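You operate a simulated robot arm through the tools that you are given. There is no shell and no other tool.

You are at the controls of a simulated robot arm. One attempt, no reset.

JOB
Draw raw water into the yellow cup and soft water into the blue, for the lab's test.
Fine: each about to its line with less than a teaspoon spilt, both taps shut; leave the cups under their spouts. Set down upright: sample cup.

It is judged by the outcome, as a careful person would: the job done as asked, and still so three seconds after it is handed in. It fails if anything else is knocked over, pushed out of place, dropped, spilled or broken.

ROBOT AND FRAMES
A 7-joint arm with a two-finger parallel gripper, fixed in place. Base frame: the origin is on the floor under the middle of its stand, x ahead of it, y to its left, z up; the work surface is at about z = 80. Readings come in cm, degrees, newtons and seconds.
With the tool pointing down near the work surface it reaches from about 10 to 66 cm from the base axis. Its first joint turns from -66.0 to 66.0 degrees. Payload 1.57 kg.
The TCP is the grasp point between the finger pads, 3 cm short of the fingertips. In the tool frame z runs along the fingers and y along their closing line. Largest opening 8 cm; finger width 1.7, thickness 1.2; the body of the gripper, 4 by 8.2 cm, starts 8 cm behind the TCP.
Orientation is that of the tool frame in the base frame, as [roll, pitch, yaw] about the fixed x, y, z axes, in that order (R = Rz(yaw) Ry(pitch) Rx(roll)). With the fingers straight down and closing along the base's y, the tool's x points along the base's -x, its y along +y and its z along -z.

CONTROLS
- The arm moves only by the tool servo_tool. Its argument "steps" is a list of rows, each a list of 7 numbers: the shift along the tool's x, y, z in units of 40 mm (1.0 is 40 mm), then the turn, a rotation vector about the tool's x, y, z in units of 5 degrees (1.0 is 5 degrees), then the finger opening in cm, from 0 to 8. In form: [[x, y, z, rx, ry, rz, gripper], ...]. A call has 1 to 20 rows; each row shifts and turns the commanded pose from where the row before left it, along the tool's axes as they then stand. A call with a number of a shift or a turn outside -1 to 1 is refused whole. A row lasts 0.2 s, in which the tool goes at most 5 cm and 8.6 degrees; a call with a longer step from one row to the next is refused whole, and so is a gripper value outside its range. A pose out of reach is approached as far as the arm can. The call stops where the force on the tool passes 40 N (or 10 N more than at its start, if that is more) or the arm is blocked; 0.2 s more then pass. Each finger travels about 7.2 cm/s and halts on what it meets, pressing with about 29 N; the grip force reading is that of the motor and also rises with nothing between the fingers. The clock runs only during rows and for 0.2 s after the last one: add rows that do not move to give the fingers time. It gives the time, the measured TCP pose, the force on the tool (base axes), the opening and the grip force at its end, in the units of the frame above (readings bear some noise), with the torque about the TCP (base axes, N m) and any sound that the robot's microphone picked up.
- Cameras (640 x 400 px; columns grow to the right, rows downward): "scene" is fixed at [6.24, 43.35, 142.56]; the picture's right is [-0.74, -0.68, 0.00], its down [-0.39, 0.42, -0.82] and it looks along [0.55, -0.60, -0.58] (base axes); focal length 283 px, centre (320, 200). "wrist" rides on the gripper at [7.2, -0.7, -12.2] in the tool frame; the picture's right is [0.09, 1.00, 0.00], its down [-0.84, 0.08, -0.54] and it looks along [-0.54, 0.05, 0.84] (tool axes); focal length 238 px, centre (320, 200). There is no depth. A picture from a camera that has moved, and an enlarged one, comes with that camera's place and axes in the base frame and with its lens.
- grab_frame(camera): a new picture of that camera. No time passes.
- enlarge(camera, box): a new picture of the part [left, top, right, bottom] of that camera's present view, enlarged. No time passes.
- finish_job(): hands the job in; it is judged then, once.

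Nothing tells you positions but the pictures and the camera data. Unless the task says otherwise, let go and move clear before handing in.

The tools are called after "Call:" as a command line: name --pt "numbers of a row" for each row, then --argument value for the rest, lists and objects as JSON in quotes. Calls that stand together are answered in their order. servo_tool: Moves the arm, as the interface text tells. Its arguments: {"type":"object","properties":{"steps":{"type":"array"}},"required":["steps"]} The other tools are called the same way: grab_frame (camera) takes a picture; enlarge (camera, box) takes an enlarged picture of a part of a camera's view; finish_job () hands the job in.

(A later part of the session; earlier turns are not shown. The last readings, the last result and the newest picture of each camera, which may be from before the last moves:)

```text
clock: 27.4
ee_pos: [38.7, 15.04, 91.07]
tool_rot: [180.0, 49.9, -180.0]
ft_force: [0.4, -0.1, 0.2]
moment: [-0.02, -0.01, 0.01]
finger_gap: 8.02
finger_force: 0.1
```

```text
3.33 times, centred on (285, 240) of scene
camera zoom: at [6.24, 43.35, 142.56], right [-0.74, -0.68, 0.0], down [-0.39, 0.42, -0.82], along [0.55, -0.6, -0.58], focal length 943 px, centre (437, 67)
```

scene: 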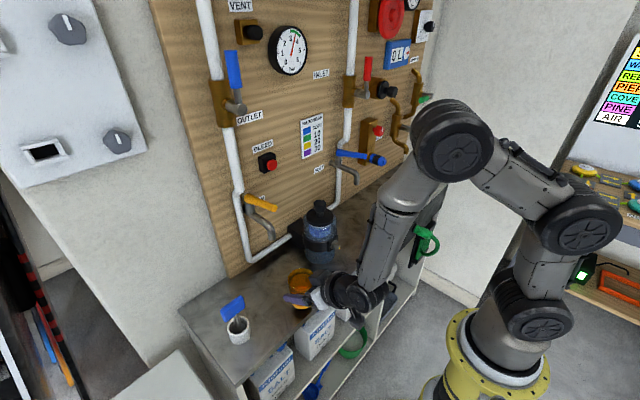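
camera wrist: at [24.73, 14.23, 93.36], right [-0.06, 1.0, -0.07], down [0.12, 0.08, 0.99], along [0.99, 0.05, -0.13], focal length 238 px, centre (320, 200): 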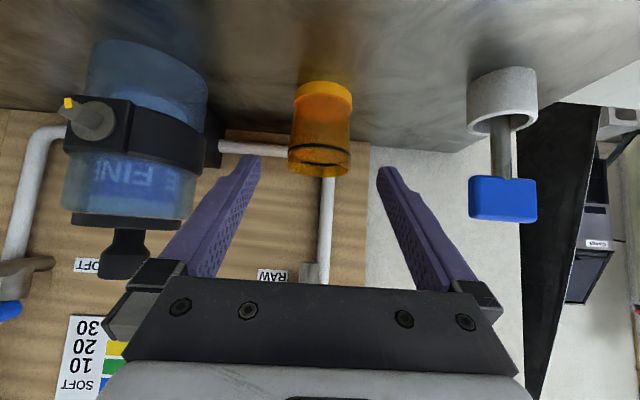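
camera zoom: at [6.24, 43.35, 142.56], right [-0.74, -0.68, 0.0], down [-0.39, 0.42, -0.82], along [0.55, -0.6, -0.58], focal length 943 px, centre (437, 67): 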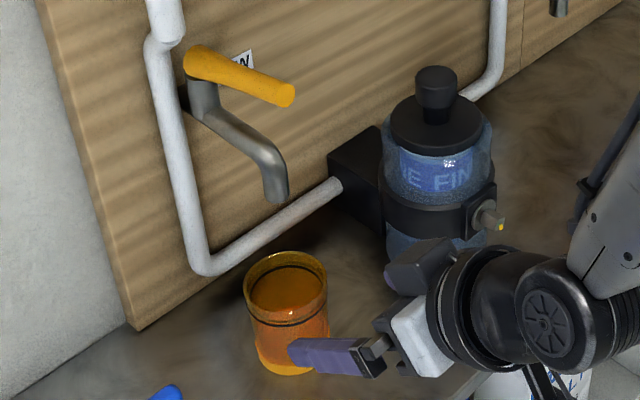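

The yellow cup stands under the RAW spout. Now I'll go back, up and over, to fetch the blue cup.

Call:
servo_tool --pt "-0.575 0 -0.482 0 0 0 8" --pt "-0.575 0 -0.482 0 0 0 8" --pt "-0.575 0 -0.482 0 0 0 8" --pt "-0.575 0 -0.482 0 0 0 8" --pt "-0.575 -0.3 -0.482 0 0 0 8" --pt "0 -0.9 0 0 0 0 8" --pt "0 -0.9 0 0 0 0 8" --pt "0 -0.9 0 0 0 0 8" --pt "0 -0.9 0 0 0 0 8" --pt "0 -0.9 0 0 0 0 8" --pt "0 -0.9 0 0 0 0 8" --pt "0 -0.9 0 0 0 0 8" --pt "0 -0.7 0 0 0 0 8" --pt "0 0 0 0 0 0 8"

Call:
servo_tool --pt "0 0 0 0.766 0 0.643 8" --pt "0 0 0 0.766 0 0.643 8" --pt "0 0 0 0.766 0 0.643 8" --pt "0 0 0 0.766 0 0.643 8" --pt "0 0 0 0.766 0 0.643 8" --pt "0 0 0 0.766 0 0.643 8" --pt "0 0 0 0.766 0 0.643 8" --pt "0 0 0 0.766 0 0.643 8" --pt "0 0 0 0 0 0 8"

Call:
grab_frame --camera "scene"

Call:
grab_frame --camera "wrist"

```text
clock: 30.4
ee_pos: [39.03, -14.17, 106.23]
tool_rot: [179.9, 50.0, 179.9]
ft_force: [0.6, -0.2, -0.3]
moment: [0.02, 0.01, 0.0]
finger_gap: 8.01
finger_force: 0.1
```

```text
clock: 32.4
ee_pos: [39.69, -13.88, 107.52]
tool_rot: [179.1, 51.1, 142.3]
ft_force: [-0.5, 0.0, 0.5]
moment: [-0.01, 0.0, 0.03]
finger_gap: 8.01
finger_force: 0.0
out of reach, approached as far as the arm can: row 5, 6
```

```text
taken
```

scene: 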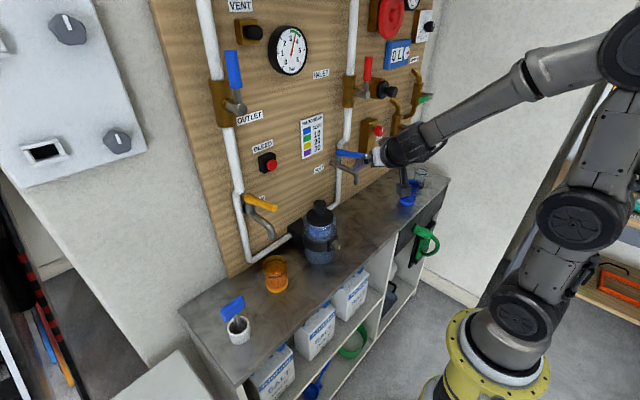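

```text
taken
camera wrist: at [27.9, -6.22, 109.34], right [0.55, 0.83, -0.06], down [0.12, -0.01, 0.99], along [0.82, -0.56, -0.11], focal length 238 px, centre (320, 200)
```

wrist: 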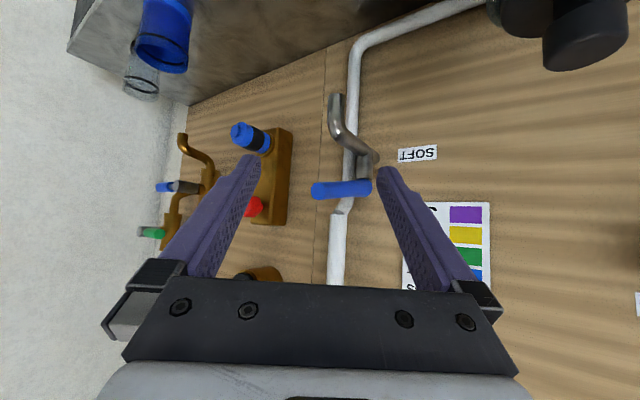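

The tool is slightly off its commanded orientation and close to the soft handle. I'll pull back first, fix the orientation, then head for the blue cup.

Call:
servo_tool --pt "0.379 -0.74 0.127 0 0 0 8" --pt "0.379 -0.74 0.127 0 0 0 8" --pt "0 0 0 0.532 0.22 0.296 8" --pt "0 0 0 0 0 0 8"

Call:
grab_frame --camera "wrist"

```text
clock: 33.4
ee_pos: [35.03, -17.8, 104.38]
tool_rot: [179.9, 50.1, 139.9]
ft_force: [-0.2, 0.0, -0.1]
moment: [0.01, 0.0, 0.01]
finger_gap: 8.01
finger_force: 0.1
```

```text
taken
camera wrist: at [23.85, -9.48, 106.57], right [0.59, 0.8, -0.07], down [0.14, -0.02, 0.99], along [0.79, -0.6, -0.13], focal length 238 px, centre (320, 200)
```

wrist: 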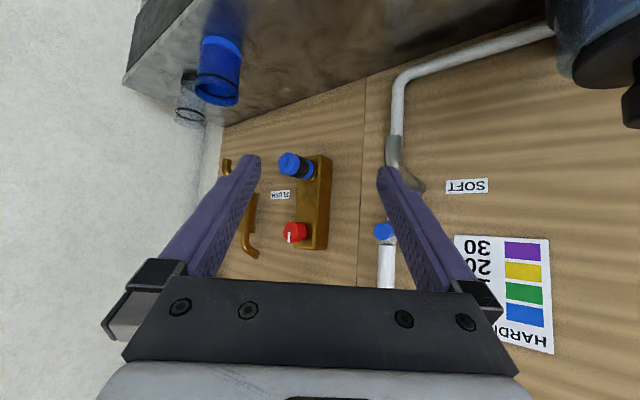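

Orientation is back to true. Moving above the blue cup.

Call:
servo_tool --pt "-0.216 -0.501 0.665 0 0 0 8" --pt "-0.216 -0.501 0.665 0 0 0 8" --pt "-0.216 -0.501 0.665 0 0 0 8" --pt "-0.216 -0.501 0.665 0 0 0 8" --pt "-0.216 -0.501 0.665 0 0 0 8" --pt "-0.216 -0.501 0.665 0 0 0 8" --pt "-0.216 -0.501 0.665 0 0 0 8" --pt "-0.216 -0.501 0.665 0 0 0 8" --pt "0 0 0 0 0 0 8"

Call:
grab_frame --camera "wrist"

Call:
enlarge --camera "scene" --box '[340, 130, 480, 230]'

```text
clock: 35.4
ee_pos: [40.87, -43.72, 96.02]
tool_rot: [179.9, 50.1, 139.9]
ft_force: [-0.3, 1.0, 0.8]
moment: [0.01, 0.0, -0.03]
finger_gap: 8.0
finger_force: 0.1
```

```text
taken
camera wrist: at [29.72, -35.32, 98.26], right [0.59, 0.8, -0.07], down [0.14, -0.02, 0.99], along [0.79, -0.6, -0.13], focal length 238 px, centre (320, 200)
```

wrist: 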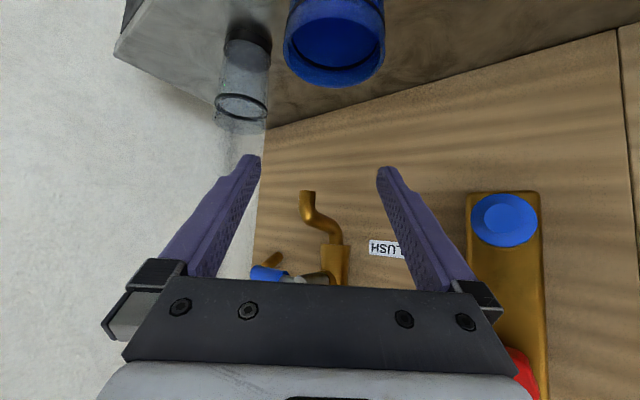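

```text
4.00 times, centred on (410, 180) of scene
camera zoom: at [6.25, 43.35, 142.56], right [-0.74, -0.68, 0.0], down [-0.39, 0.42, -0.82], along [0.55, -0.6, -0.58], focal length 1132 px, centre (-40, 280)
```

zoom: 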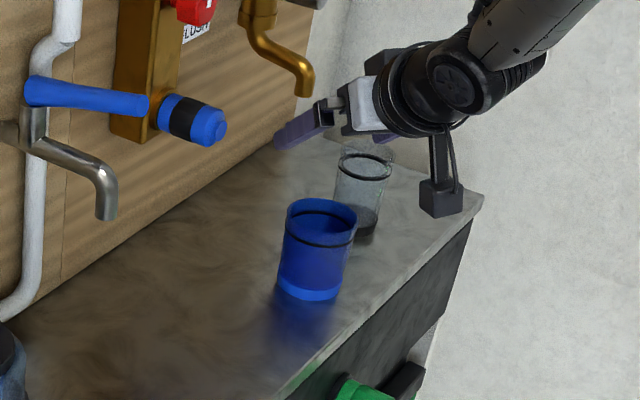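

The blue cup's centre is about half a centimetre nearer than I am. I'll correct and descend partway.

Call:
servo_tool --pt "0.413 0.015 0.285 0 0 0 8" --pt "0.413 0.015 0.285 0 0 0 8" --pt "0.413 0.015 0.285 0 0 0 8" --pt "0 0 0 0 0 0 8"

Call:
grab_frame --camera "wrist"

Call:
enlarge --camera "scene" --box '[340, 130, 480, 230]'

```text
clock: 36.4
ee_pos: [40.53, -42.96, 90.05]
tool_rot: [179.9, 50.2, 140.0]
ft_force: [-0.2, 0.4, -0.5]
moment: [0.0, 0.0, -0.01]
finger_gap: 8.0
finger_force: 0.0
```

```text
taken
camera wrist: at [29.29, -34.67, 92.24], right [0.59, 0.8, -0.07], down [0.14, -0.02, 0.99], along [0.79, -0.6, -0.12], focal length 238 px, centre (320, 200)
```

wrist: 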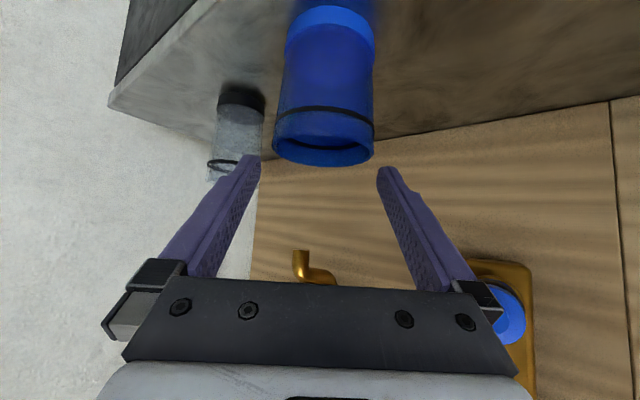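

```text
4.00 times, centred on (410, 180) of scene
camera zoom: at [6.24, 43.35, 142.56], right [-0.74, -0.68, 0.0], down [-0.39, 0.42, -0.82], along [0.55, -0.6, -0.58], focal length 1132 px, centre (-40, 280)
```

zoom: 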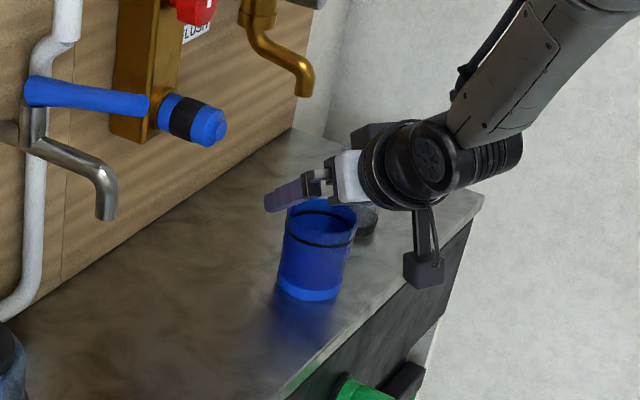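

Alignment matches what worked for the yellow cup. Descending and closing.

Call:
servo_tool --pt "0.285 0 0.239 0 0 0 8" --pt "0.285 0 0.239 0 0 0 8" --pt "0.285 0 0.239 0 0 0 8" --pt "0.285 0 0.239 0 0 0 8" --pt "0 0 0 0 0 0 8"

Call:
grab_frame --camera "wrist"

```text
clock: 37.6
ee_pos: [40.41, -43.02, 83.83]
tool_rot: [179.9, 50.0, 140.0]
ft_force: [0.6, -0.4, 0.1]
moment: [-0.02, -0.01, 0.04]
finger_gap: 8.0
finger_force: 0.1
```

```text
taken
camera wrist: at [29.3, -34.65, 86.03], right [0.59, 0.8, -0.07], down [0.14, -0.02, 0.99], along [0.79, -0.6, -0.13], focal length 238 px, centre (320, 200)
```

wrist: 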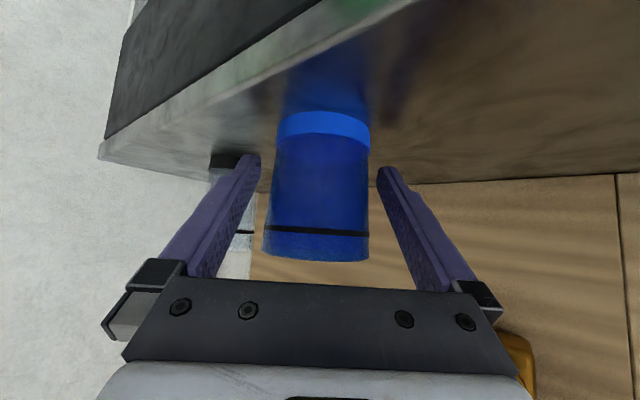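

Call:
servo_tool --pt "0 0 0 0 0 0 7" --pt "0 0 0 0 0 0 6" --pt "0 0 0 0 0 0 5.5" --pt "0 0 0 0 0 0 5" --pt "0 0 0 0 0 0 5"

Call:
servo_tool --pt "-0.2 0 -0.168 0 0 0 5" --pt "-0.536 0 -0.45 0 0 0 5" --pt "-0.536 0 -0.45 0 0 0 5" --pt "-0.536 0 -0.45 0 0 0 5" --pt "-0.536 0 -0.45 0 0 0 5" --pt "-0.336 0 -0.282 0 0 0 5" --pt "0 0 0 0 0 0 5"

Call:
grab_frame --camera "wrist"

Call:
grab_frame --camera "scene"

```text
clock: 38.8
ee_pos: [40.51, -42.96, 83.85]
tool_rot: [179.9, 50.0, 139.9]
ft_force: [-0.5, 0.5, 0.5]
moment: [-0.02, 0.02, -0.06]
finger_gap: 5.92
finger_force: 28.7
```

```text
clock: 40.4
ee_pos: [40.47, -43.22, 98.03]
tool_rot: [179.9, 49.9, 140.0]
ft_force: [0.5, -0.5, -1.1]
moment: [0.01, 0.02, -0.02]
finger_gap: 5.85
finger_force: 29.1
```

```text
taken
camera wrist: at [29.23, -34.93, 100.17], right [0.59, 0.8, -0.07], down [0.14, -0.02, 0.99], along [0.79, -0.6, -0.13], focal length 238 px, centre (320, 200)
```

wrist: 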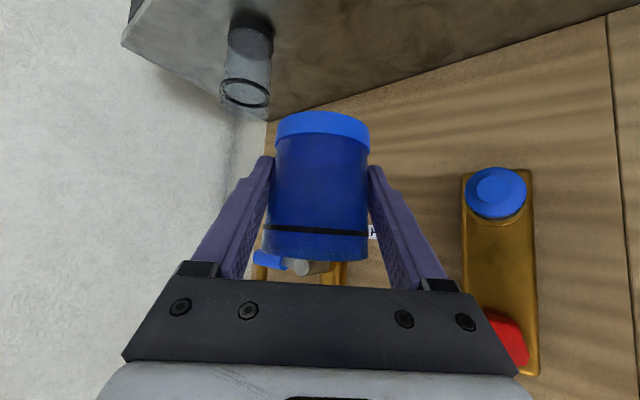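

```text
taken
```

scene: 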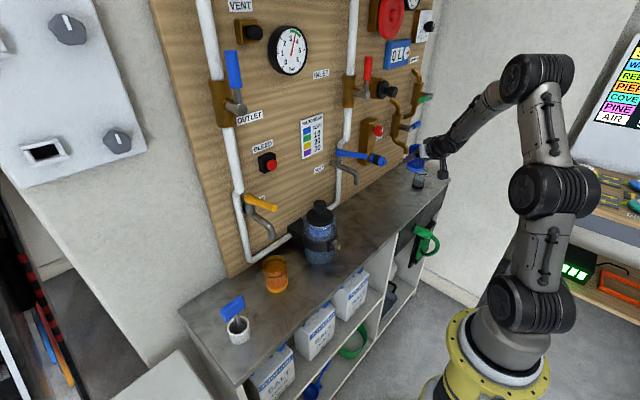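

Blue cup is held and lifted. I'll carry it across to in front of the SOFT tap and turn the yaw partway back.

Call:
servo_tool --pt "0.404 0.611 -0.481 0 0 0 5" --pt "0.404 0.611 -0.481 0 0 0 5" --pt "0.404 0.611 -0.481 0 0 0 5" --pt "0.404 0.611 -0.481 0 0 0 5" --pt "0.404 0.611 -0.481 0 0 0 5" --pt "0.404 0.611 -0.481 0 0 0 5" --pt "0.404 0.611 -0.481 0 0 0 5" --pt "0 0 0 -0.766 0 -0.643 5" --pt "0 0 0 -0.766 0 -0.643 5" --pt "0 0 0 -0.766 0 -0.643 5" --pt "0 0 0 -0.766 0 -0.643 5" --pt "0 0 0 0 0 0 5"

Call:
grab_frame --camera "wrist"

Call:
enlarge --camera "scene" --box '[300, 120, 440, 240]'

```text
clock: 43.0
ee_pos: [37.97, -18.69, 98.08]
tool_rot: [180.0, 50.1, 159.9]
ft_force: [0.2, -1.0, -1.9]
moment: [-0.01, -0.01, 0.02]
finger_gap: 5.85
finger_force: 29.3
```

```text
taken
camera wrist: at [24.56, -14.75, 100.29], right [0.29, 0.96, -0.07], down [0.14, 0.03, 0.99], along [0.95, -0.29, -0.12], focal length 238 px, centre (320, 200)
```

wrist: 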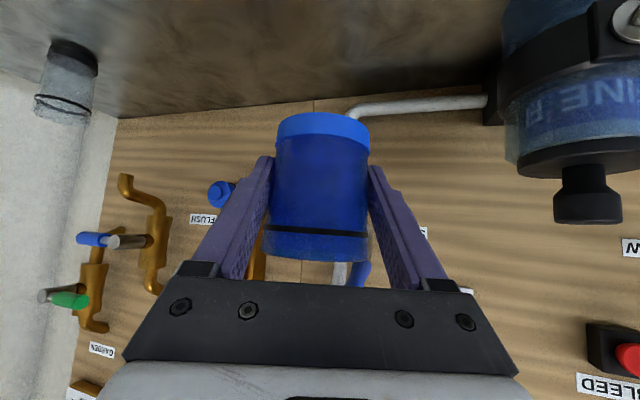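

```text
3.33 times, centred on (370, 180) of scene
camera zoom: at [6.24, 43.35, 142.56], right [-0.74, -0.68, 0.0], down [-0.39, 0.42, -0.82], along [0.55, -0.6, -0.58], focal length 943 px, centre (153, 267)
```

zoom: 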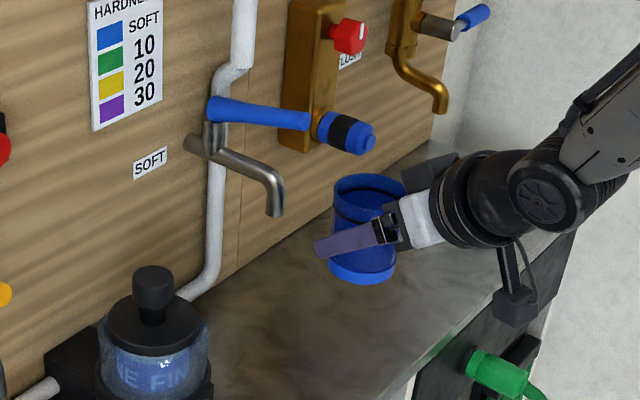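

Lowering in front of the SOFT tap, then advancing beneath its spout.

Call:
servo_tool --pt "0.567 0 0.476 0 0 0 5" --pt "0.567 0 0.476 0 0 0 5" --pt "0.567 0 0.476 0 0 0 5" --pt "0.567 0 0.476 0 0 0 5" --pt "0 0 0 0 0 0 5"

Call:
servo_tool --pt "-0.301 0.165 0.359 0 0 0 5" --pt "-0.301 0.165 0.359 0 0 0 5" --pt "-0.301 0.165 0.359 0 0 0 5" --pt "-0.301 0.165 0.359 0 0 0 5" --pt "-0.301 0.165 0.359 0 0 0 5" --pt "0 0 0 0 0 0 5"

Call:
grab_frame --camera "wrist"

Call:
enlarge --camera "scene" --box '[300, 120, 440, 240]'

```text
clock: 44.2
ee_pos: [38.15, -18.45, 86.11]
tool_rot: [-180.0, 50.2, 159.9]
ft_force: [-0.3, -0.2, -1.2]
moment: [0.0, -0.01, 0.02]
finger_gap: 5.86
finger_force: 29.0
```

```text
clock: 45.6
ee_pos: [47.83, -18.74, 86.25]
tool_rot: [179.9, 50.1, 159.9]
ft_force: [0.9, -0.5, -2.0]
moment: [0.0, -0.03, 0.0]
finger_gap: 5.84
finger_force: 29.3
```

```text
taken
camera wrist: at [34.4, -14.76, 88.38], right [0.28, 0.96, -0.07], down [0.14, 0.03, 0.99], along [0.95, -0.29, -0.13], focal length 238 px, centre (320, 200)
```

wrist: 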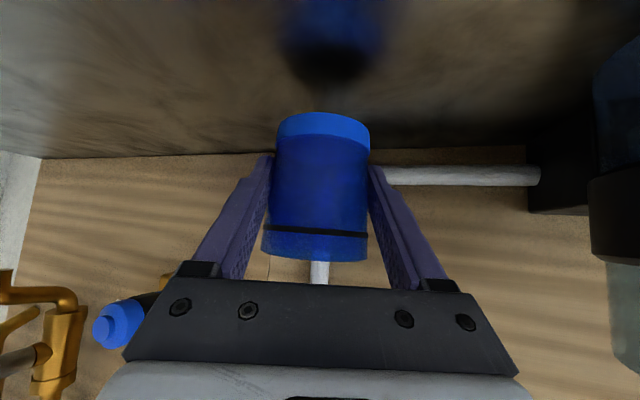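

```text
3.33 times, centred on (370, 180) of scene
camera zoom: at [6.25, 43.35, 142.56], right [-0.74, -0.68, 0.0], down [-0.39, 0.42, -0.82], along [0.55, -0.6, -0.58], focal length 943 px, centre (153, 267)
```

zoom: 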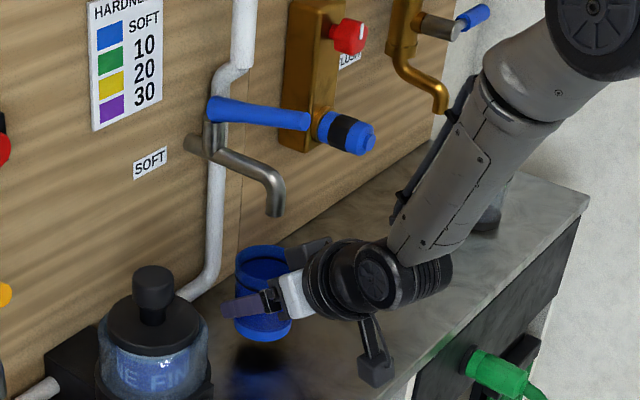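

Beneath the spout by the vertical-line check. Lowering gently to the bench.

Call:
servo_tool --pt "0.12 0 0.1 0 0 0 5" --pt "0.12 0 0.1 0 0 0 5" --pt "0.1 0 0.085 0 0 0 5" --pt "0.05 0 0.042 0 0 0 5" --pt "0.03 0 0.025 0 0 0 5" --pt "0.02 0 0.016 0 0 0 5" --pt "0 0 0 0 0 0 5"

Call:
enlarge --camera "wrist" --box '[220, 60, 420, 185]'

```text
clock: 47.2
ee_pos: [47.73, -18.81, 83.93]
tool_rot: [179.9, 50.1, 160.0]
ft_force: [0.3, 0.1, -0.3]
moment: [0.01, 0.04, 0.03]
finger_gap: 5.84
finger_force: 29.0
```

```text
3.20 times, centred on (320, 122) of wrist
camera zoom: at [34.35, -14.82, 86.09], right [0.29, 0.96, -0.07], down [0.14, 0.03, 0.99], along [0.95, -0.29, -0.12], focal length 763 px, centre (320, 448)
```

zoom: 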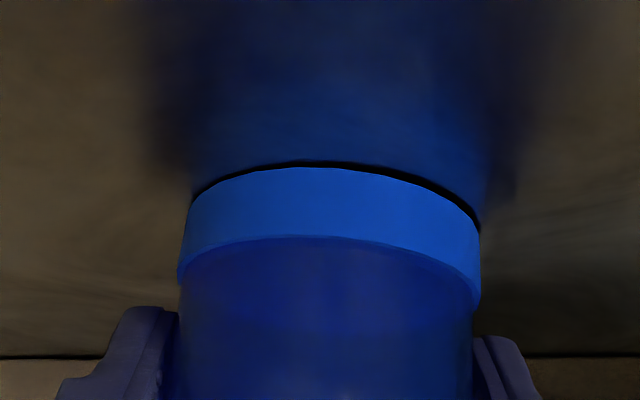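

A hairline gap remains; a touch lower.

Call:
servo_tool --pt "0.015 0 0.012 0 0 0 5" --pt "0.012 0 0.01 0 0 0 5" --pt "0 0 0 0 0 0 5"

Call:
enlarge --camera "wrist" --box '[220, 60, 420, 185]'

```text
clock: 48.0
ee_pos: [47.84, -18.84, 83.83]
tool_rot: [179.9, 50.3, 160.0]
ft_force: [-2.8, -0.2, 6.3]
moment: [-0.15, 0.16, -0.05]
finger_gap: 5.83
finger_force: 29.1
```

```text
3.20 times, centred on (320, 122) of wrist
camera zoom: at [34.42, -14.85, 85.99], right [0.29, 0.96, -0.07], down [0.14, 0.03, 0.99], along [0.95, -0.29, -0.12], focal length 763 px, centre (320, 448)
```

zoom: 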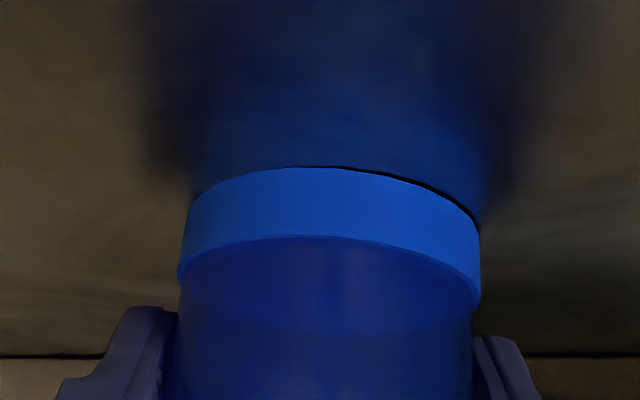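

Contact with about 6 N. I'll release slowly and back out along the tool axis.

Call:
servo_tool --pt "0 0 0 0 0 0 6.3" --pt "0 0 0 0 0 0 7" --pt "0 0 0 0 0 0 8" --pt "0 0 0 0 0 0 8"

Call:
grab_frame --camera "wrist"

```text
clock: 49.0
ee_pos: [47.59, -18.84, 83.67]
tool_rot: [179.9, 50.0, 159.9]
ft_force: [0.5, 0.3, -0.4]
moment: [0.01, 0.03, 0.0]
finger_gap: 8.01
finger_force: 0.0
```

```text
taken
camera wrist: at [34.36, -14.82, 85.92], right [0.29, 0.96, -0.07], down [0.14, 0.03, 0.99], along [0.95, -0.29, -0.12], focal length 238 px, centre (320, 200)
```

wrist: 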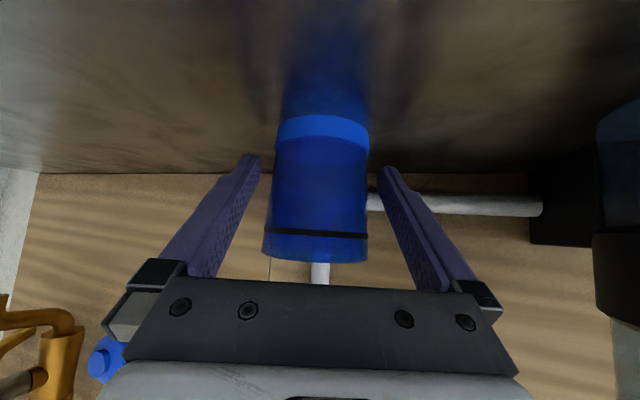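

Call:
servo_tool --pt "0 0 -0.5 0 0 0 8" --pt "0 0 -0.7 0 0 0 8" --pt "0 0 -0.8 0 0 0 8" --pt "0 0 -0.8 0 0 0 8" --pt "0 0 -0.3 0 0 0 8" --pt "0 0 0 0 0 0 8"

Call:
grab_frame --camera "wrist"

Call:
enlarge --camera "scene" --box '[300, 120, 440, 240]'

```text
clock: 50.4
ee_pos: [38.89, -15.65, 91.57]
tool_rot: [179.9, 50.1, 160.0]
ft_force: [-0.2, 0.5, 0.2]
moment: [0.0, 0.01, -0.01]
finger_gap: 7.99
finger_force: 0.1
```

```text
taken
camera wrist: at [25.51, -11.61, 93.82], right [0.29, 0.96, -0.07], down [0.14, 0.03, 0.99], along [0.95, -0.29, -0.12], focal length 238 px, centre (320, 200)
```

wrist: 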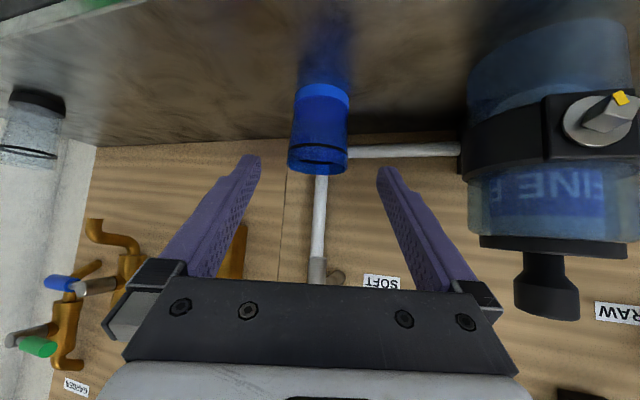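

```text
3.33 times, centred on (370, 180) of scene
camera zoom: at [6.24, 43.35, 142.56], right [-0.74, -0.68, 0.0], down [-0.39, 0.42, -0.82], along [0.55, -0.6, -0.58], focal length 943 px, centre (153, 267)
```

zoom: 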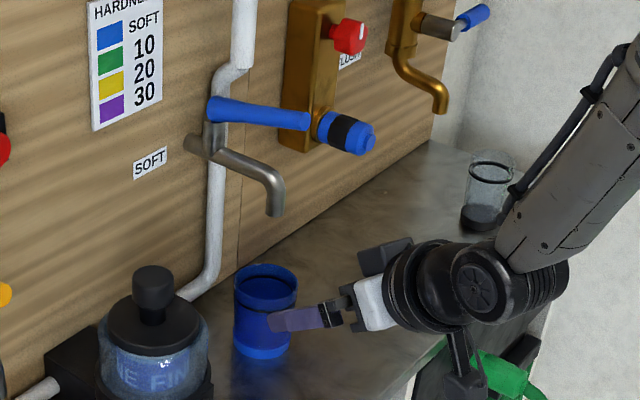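

Both cups now stand under their spouts. Before operating the levers I'll study them closely to judge how they pivot.

Call:
enlarge --camera "scene" --box '[325, 130, 395, 200]'

Call:
enlarge --camera "scene" --box '[330, 40, 430, 140]'

Call:
grab_frame --camera "scene"

```text
5.71 times, centred on (360, 165) of scene
camera zoom: at [6.24, 43.35, 142.56], right [-0.74, -0.68, 0.0], down [-0.39, 0.42, -0.82], along [0.55, -0.6, -0.58], focal length 1617 px, centre (91, 400)
```

zoom: 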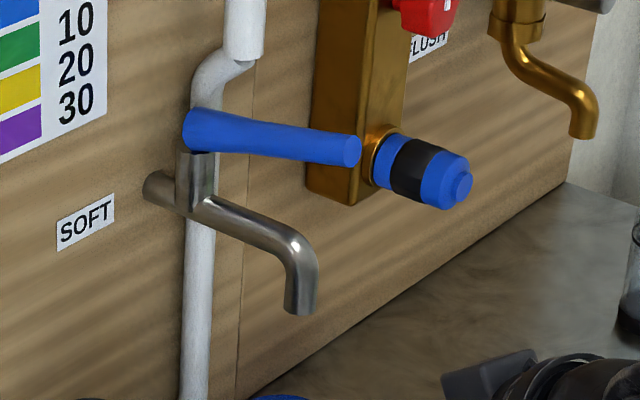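

```text
4.00 times, centred on (380, 90) of scene
camera zoom: at [6.24, 43.35, 142.56], right [-0.74, -0.68, 0.0], down [-0.39, 0.42, -0.82], along [0.55, -0.6, -0.58], focal length 1132 px, centre (80, 640)
```

zoom: 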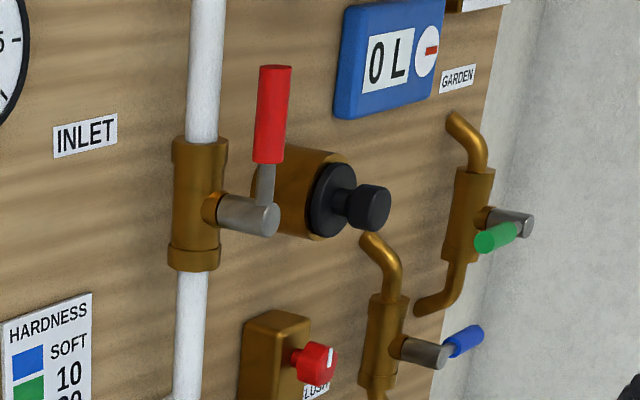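

```text
taken
```

scene: 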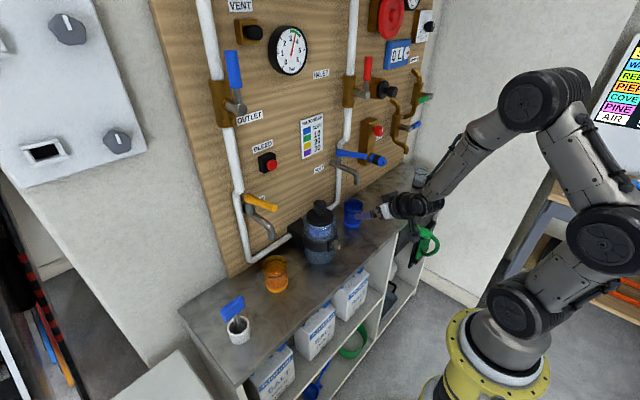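

The levers sit on vertical stems, so they probably turn about the vertical. I'll go up in front of the SOFT lever, straighten the tool, and narrow the fingers so they can straddle it.

Call:
servo_tool --pt "-0.69 0 -0.579 0 0 0 8" --pt "-0.69 0 -0.579 0 0 0 8" --pt "-0.69 0 -0.579 0 0 0 8" --pt "-0.69 0 -0.579 0 0 0 8" --pt "-0.69 0 -0.579 0 0 0 8" --pt "0 0 0 -0.766 0 -0.643 7" --pt "0 0 0 -0.766 0 -0.643 6" --pt "0 0 0 -0.766 0 -0.643 5" --pt "0 0 0 -0.766 0 -0.643 4" --pt "0 0 0 0 1 0 3.5" --pt "0 0 0 0 1 0 3.5" --pt "0 0 0 0 1 0 3.5" --pt "0 0 0 0 0 0 3.5"

Call:
grab_frame --camera "wrist"

Call:
grab_frame --camera "scene"

```text
clock: 53.2
ee_pos: [39.05, -15.22, 108.09]
tool_rot: [-179.9, 35.0, -180.0]
ft_force: [-0.3, 0.1, -0.7]
moment: [0.03, 0.0, -0.03]
finger_gap: 3.47
finger_force: 0.1
out of reach, approached as far as the arm can: row 5
```

```text
taken
camera wrist: at [26.07, -16.06, 113.82], right [-0.08, 1.0, -0.05], down [0.37, 0.08, 0.92], along [0.92, 0.05, -0.38], focal length 238 px, centre (320, 200)
```

wrist: 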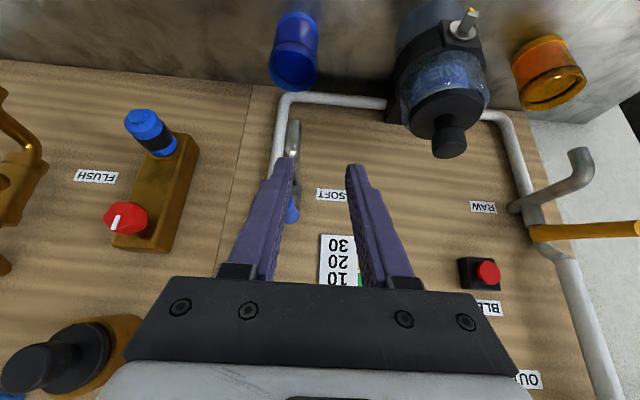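

```text
taken
```

scene: 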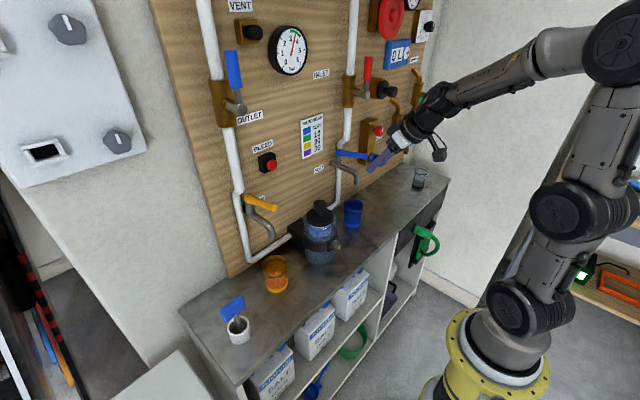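

I'll shift sideways to line the fingers up with the SOFT lever.

Call:
servo_tool --pt "0 -0.45 0 0 0 0 3.5" --pt "0 -0.46 0 0 0 0 3.5" --pt "0 0 0 0 0 0 3.5"

Call:
grab_frame --camera "wrist"

Call:
enlarge --camera "scene" --box '[320, 80, 460, 220]'

```text
clock: 54.0
ee_pos: [39.02, -19.03, 108.4]
tool_rot: [180.0, 35.2, -180.0]
ft_force: [-0.1, -0.1, -0.5]
moment: [0.01, 0.01, 0.01]
finger_gap: 3.51
finger_force: 0.1
```

```text
taken
camera wrist: at [26.04, -19.84, 114.07], right [-0.07, 1.0, -0.05], down [0.37, 0.08, 0.92], along [0.92, 0.05, -0.38], focal length 238 px, centre (320, 200)
```

wrist: 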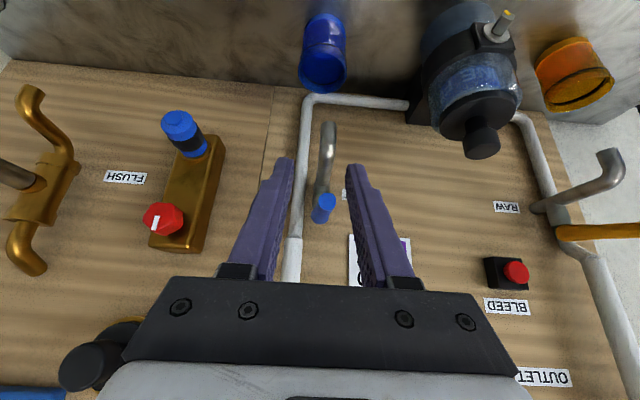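

```text
2.86 times, centred on (390, 150) of scene
camera zoom: at [6.24, 43.35, 142.56], right [-0.74, -0.68, 0.0], down [-0.39, 0.42, -0.82], along [0.55, -0.6, -0.58], focal length 808 px, centre (120, 343)
```

zoom: 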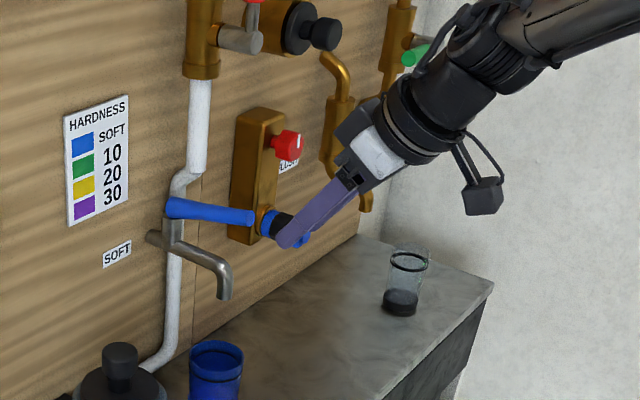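

I'll zoom the wrist view to check the blue cup's alignment with the spout, and the lever tip.

Call:
enlarge --camera "wrist" --box '[270, 0, 390, 240]'

Call:
enlarge --camera "wrist" --box '[500, 20, 640, 260]'

```text
1.67 times, centred on (330, 120) of wrist
camera zoom: at [26.04, -19.84, 114.07], right [-0.07, 1.0, -0.05], down [0.37, 0.08, 0.92], along [0.92, 0.05, -0.38], focal length 397 px, centre (303, 333)
```

zoom: 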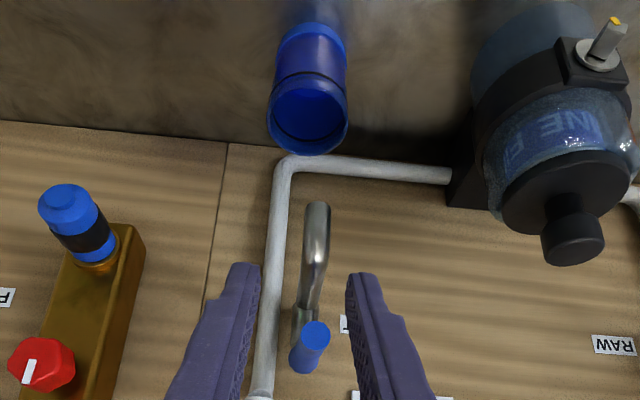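

```text
1.67 times, centred on (570, 140) of wrist
camera zoom: at [26.04, -19.84, 114.07], right [-0.07, 1.0, -0.05], down [0.37, 0.08, 0.92], along [0.92, 0.05, -0.38], focal length 397 px, centre (-97, 300)
```

zoom: 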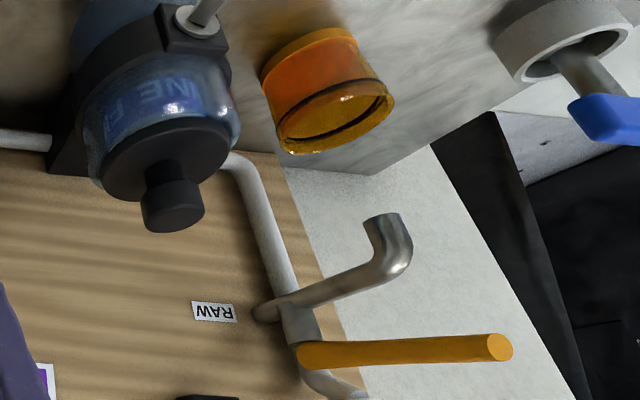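

The tap is at about y = -18.2 by this view, so the blue cup sits just under 1 cm off-axis, well inside the rim. I'll slide the fingers over the SOFT lever, one on each side.

Call:
servo_tool --pt "0.258 0.21 0.37 0 0 0 3.5" --pt "-0.36 0 0.252 0 0 0 3.5" --pt "-0.36 0 0.252 0 0 0 3.5" --pt "-0.36 0 0.252 0 0 0 3.5" --pt "0 0 0 0 0 0 3.5"

Call:
grab_frame --camera "wrist"

Call:
enlarge --camera "scene" --box '[320, 80, 460, 220]'

```text
clock: 55.2
ee_pos: [44.33, -17.99, 106.46]
tool_rot: [-180.0, 35.0, -180.0]
ft_force: [0.0, 0.0, 0.3]
moment: [0.04, 0.02, 0.04]
finger_gap: 3.52
finger_force: 0.0
```

```text
taken
camera wrist: at [31.36, -18.82, 112.27], right [-0.08, 1.0, -0.05], down [0.37, 0.08, 0.92], along [0.92, 0.05, -0.38], focal length 238 px, centre (320, 200)
```

wrist: 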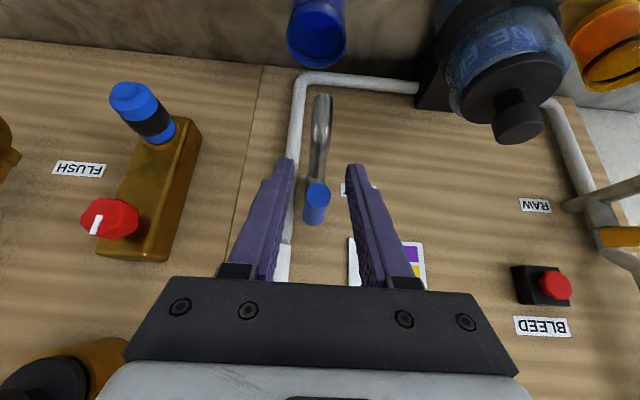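

```text
2.86 times, centred on (390, 150) of scene
camera zoom: at [6.24, 43.35, 142.56], right [-0.74, -0.68, 0.0], down [-0.39, 0.42, -0.82], along [0.55, -0.6, -0.58], focal length 808 px, centre (120, 343)
```

zoom: 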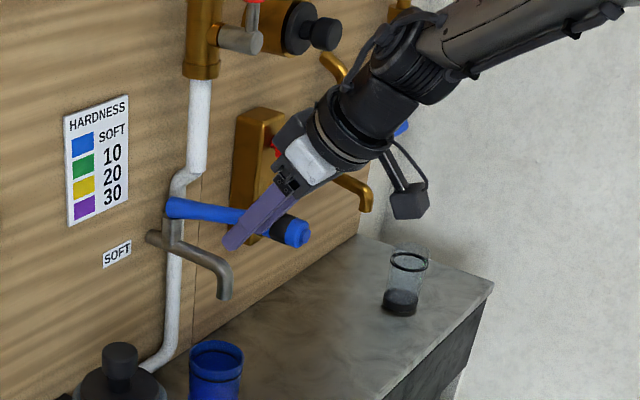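

The lever tip lies between the fingers, centred. Advancing 3.5 cm more and narrowing the gap.

Call:
servo_tool --pt "-0.239 0 0.167 0 0 0 3.5" --pt "-0.239 0 0.167 0 0 0 3.5" --pt "-0.239 0 0.167 0 0 0 3.5" --pt "0 0 0 0 0 0 3.0" --pt "0 0 0 0 0 0 2.4" --pt "0 0 0 0 0 0 2.4"

Call:
grab_frame --camera "wrist"

Call:
enlarge --camera "scene" --box '[320, 100, 440, 220]'

```text
clock: 56.6
ee_pos: [47.75, -18.1, 106.38]
tool_rot: [179.9, 35.1, -180.0]
ft_force: [-1.2, -0.2, 0.6]
moment: [0.01, -0.03, -0.03]
finger_gap: 2.39
finger_force: 0.1
```

```text
taken
camera wrist: at [34.8, -18.87, 112.13], right [-0.08, 1.0, -0.05], down [0.37, 0.08, 0.92], along [0.92, 0.05, -0.38], focal length 238 px, centre (320, 200)
```

wrist: 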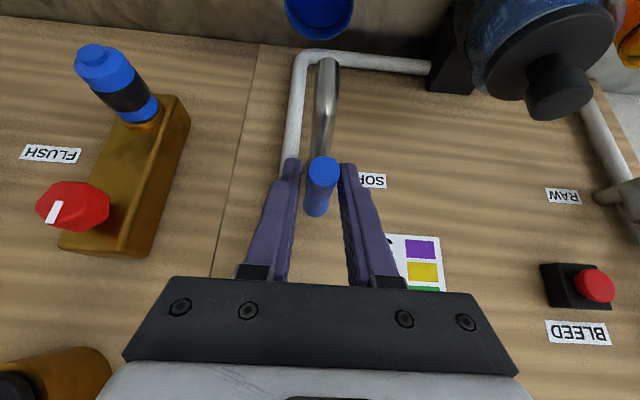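

```text
3.33 times, centred on (380, 160) of scene
camera zoom: at [6.24, 43.35, 142.56], right [-0.74, -0.68, 0.0], down [-0.39, 0.42, -0.82], along [0.55, -0.6, -0.58], focal length 943 px, centre (120, 333)
```

zoom: 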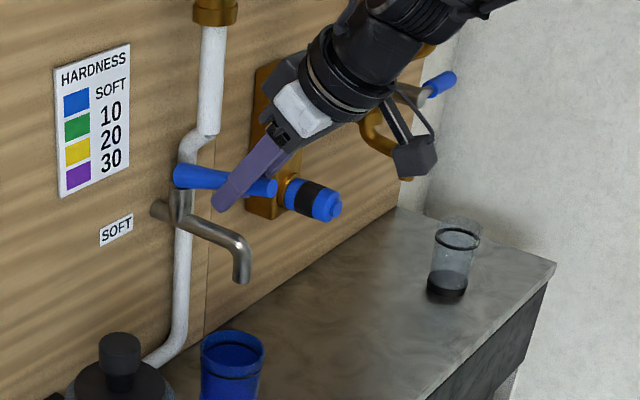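

The lever is straddled. I'll try a small, careful push toward -y (counter-clockwise from above) and watch for force, motion and sound.

Call:
servo_tool --pt "0 -0.1 0 0 0 0 2.4" --pt "0 -0.1 0 0 0 0 2.4" --pt "0 0 0 0 0 0 2.4"

Call:
enlarge --camera "wrist" --box '[220, 0, 420, 250]'

```text
clock: 57.4
ee_pos: [47.72, -18.74, 106.3]
tool_rot: [179.9, 35.0, -180.0]
ft_force: [-1.3, 11.6, 0.7]
moment: [0.04, 0.0, -0.05]
finger_gap: 3.36
finger_force: 5.5
```

```text
1.60 times, centred on (320, 125) of wrist
camera zoom: at [34.83, -19.59, 112.13], right [-0.08, 1.0, -0.05], down [0.37, 0.08, 0.92], along [0.92, 0.05, -0.38], focal length 381 px, centre (320, 320)
```

zoom: 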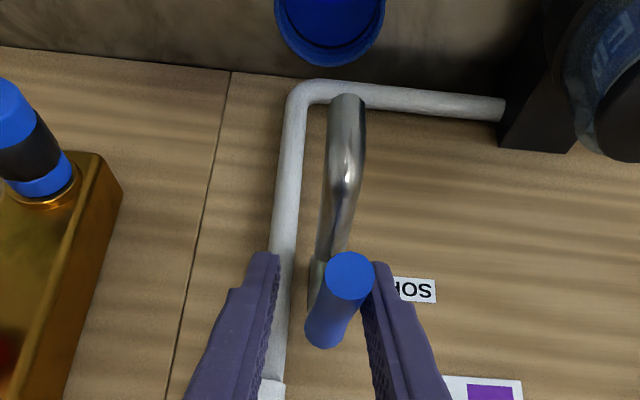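

The lever didn't move toward -y; the finger just yielded at about 12 N. I'll return and try the other way.

Call:
servo_tool --pt "0 0.1 0 0 0 0 2.4" --pt "0 0.1 0 0 0 0 2.4" --pt "0 0.1 0 0 0 0 2.4" --pt "0 0.1 0 0 0 0 2.4" --pt "0 0 0 0 0 0 2.4"

Call:
enlarge --camera "wrist" --box '[220, 0, 420, 250]'

Call:
enlarge --camera "scene" --box '[320, 100, 440, 220]'

```text
clock: 58.6
ee_pos: [47.63, -17.36, 106.2]
tool_rot: [-179.9, 35.2, 179.9]
ft_force: [-2.3, -8.9, 0.7]
moment: [0.01, -0.02, 0.06]
finger_gap: 3.25
finger_force: 4.7
```

```text
1.60 times, centred on (320, 125) of wrist
camera zoom: at [34.74, -18.14, 112.0], right [-0.07, 1.0, -0.05], down [0.37, 0.08, 0.93], along [0.93, 0.05, -0.38], focal length 381 px, centre (320, 320)
```

zoom: 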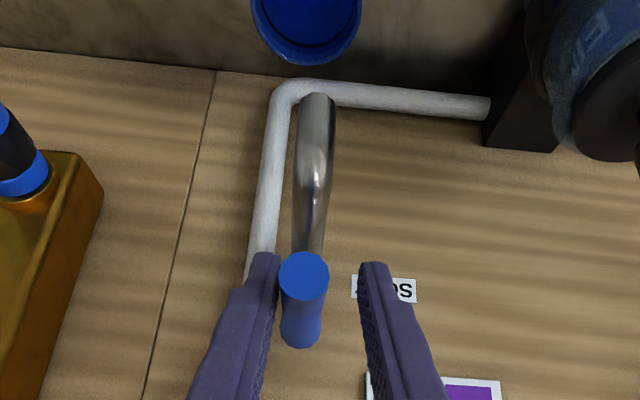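

```text
3.33 times, centred on (380, 160) of scene
camera zoom: at [6.24, 43.32, 142.57], right [-0.74, -0.68, 0.0], down [-0.39, 0.43, -0.82], along [0.55, -0.6, -0.58], focal length 943 px, centre (120, 333)
```

zoom: 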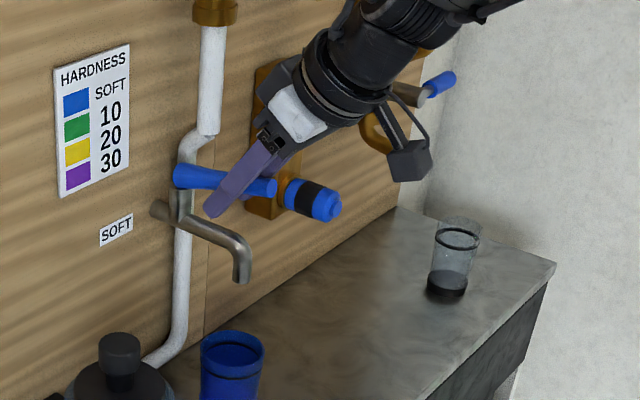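

The lever resists sideways both ways, so it may be a lift-type lever. I'll centre, grip it lightly, and test a small upward move.

Call:
servo_tool --pt "0 -0.19 0 0 0 0 2.6" --pt "0 0 0 0 0 0 2.0" --pt "0 0 0 0 0 0 1.0" --pt "0 0 0 0 0 0 1.0" --pt "0 0 0 0 0 0 1.0"

Call:
enlarge --camera "wrist" --box '[220, 0, 420, 250]'

```text
clock: 59.8
ee_pos: [47.68, -17.98, 106.32]
tool_rot: [-180.0, 35.2, -179.9]
ft_force: [1.7, -1.8, 0.2]
moment: [0.0, -0.04, 0.0]
finger_gap: 1.92
finger_force: 33.0
```

```text
1.60 times, centred on (320, 125) of wrist
camera zoom: at [34.81, -18.83, 112.05], right [-0.08, 1.0, -0.05], down [0.37, 0.08, 0.92], along [0.92, 0.05, -0.38], focal length 381 px, centre (320, 320)
```

zoom: 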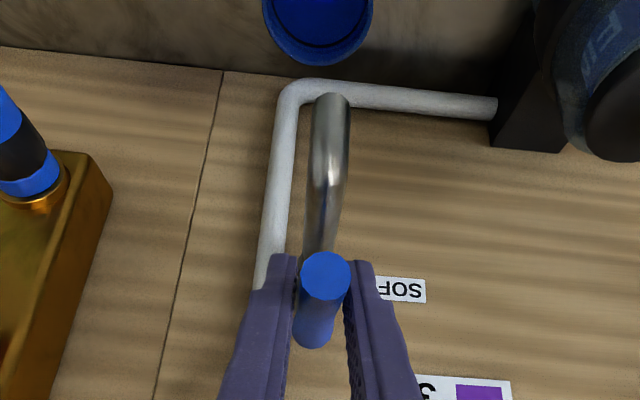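

The lever is gripped at 1.9 cm. A small upward test: 0.4 cm.

Call:
servo_tool --pt "-0.036 0 -0.051 0 0 0 1.0" --pt "-0.036 0 -0.051 0 0 0 1.0" --pt "0 0 0 0 0 0 1.0"

Call:
enlarge --camera "scene" --box '[300, 120, 420, 240]'

```text
clock: 60.6
ee_pos: [47.83, -18.09, 106.63]
tool_rot: [179.9, 34.8, 179.8]
ft_force: [6.6, -2.7, -12.9]
moment: [0.0, 0.69, -0.06]
finger_gap: 1.89
finger_force: 33.0
```

```text
3.33 times, centred on (360, 180) of scene
camera zoom: at [6.29, 43.34, 142.57], right [-0.74, -0.68, 0.0], down [-0.39, 0.42, -0.82], along [0.55, -0.6, -0.58], focal length 943 px, centre (187, 267)
```

zoom: 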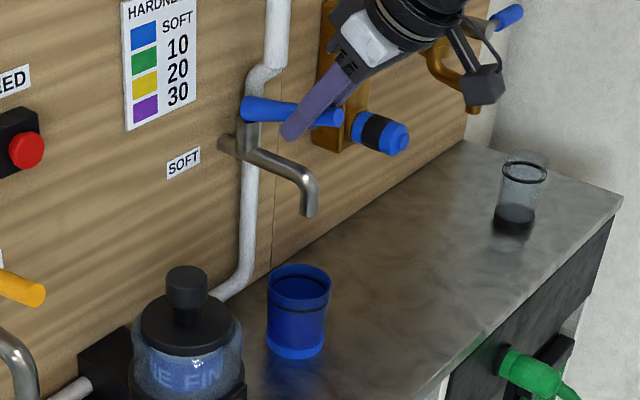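

Vertical resistance builds too (13 N for a few mm). I'll relax that, then test sideways with the lever firmly gripped so the fingers can't yield.

Call:
servo_tool --pt "0.072 0 0.102 0 0 0 1.0" --pt "0 -0.06 0 0 0 0 1.0" --pt "0 -0.06 0 0 0 0 1.0" --pt "0 -0.06 0 0 0 0 1.0"

Call:
enlarge --camera "wrist" --box '[220, 0, 420, 250]'

```text
clock: 61.5
ee_pos: [47.66, -18.06, 106.53]
tool_rot: [179.1, 35.1, 179.9]
ft_force: [-4.6, 7.8, 4.7]
moment: [0.03, -0.18, -0.73]
finger_gap: 1.89
finger_force: 33.2
stopped in row 4: the force on the tool passed its limit at 43 N (the readings are from after the stop); the commanded pose is now the measured one
```

```text
1.60 times, centred on (320, 125) of wrist
camera zoom: at [34.78, -18.99, 112.27], right [-0.08, 1.0, -0.04], down [0.37, 0.07, 0.93], along [0.92, 0.06, -0.38], focal length 381 px, centre (320, 320)
```

zoom: 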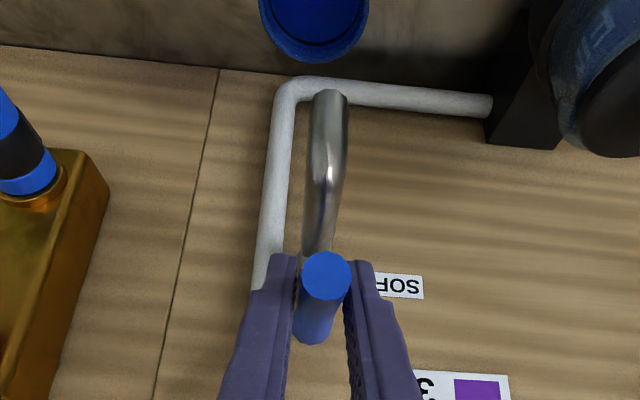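

Toward -y it is solid at 43 N, so that's a hard stop or the wrong axis. I'll test +y with the grip held.

Call:
servo_tool --pt "0 0.04 0 0 0 0 1.0" --pt "0 0.06 0 0 0 0 1.0" --pt "0 0.06 0 0 0 0 1.0"

Call:
enlarge --camera "wrist" --box '[220, 0, 420, 250]'

```text
clock: 62.3
ee_pos: [47.78, -18.07, 106.43]
tool_rot: [179.8, 35.2, 179.9]
ft_force: [-0.3, -29.4, -5.3]
moment: [-0.2, 0.37, -0.1]
finger_gap: 1.91
finger_force: 33.2
```

```text
1.60 times, centred on (320, 125) of wrist
camera zoom: at [34.77, -18.86, 112.24], right [-0.08, 1.0, -0.05], down [0.37, 0.08, 0.93], along [0.93, 0.05, -0.38], focal length 381 px, centre (320, 320)
```

zoom: 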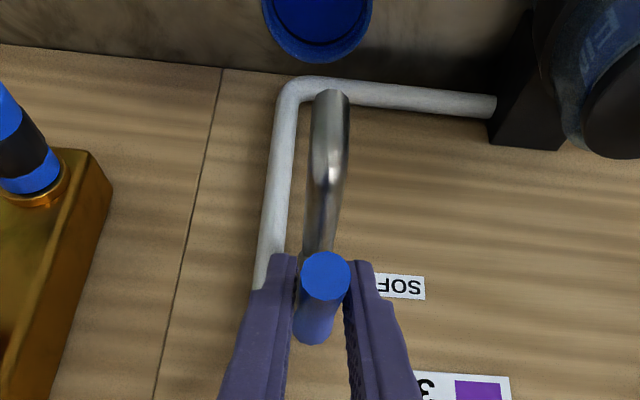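

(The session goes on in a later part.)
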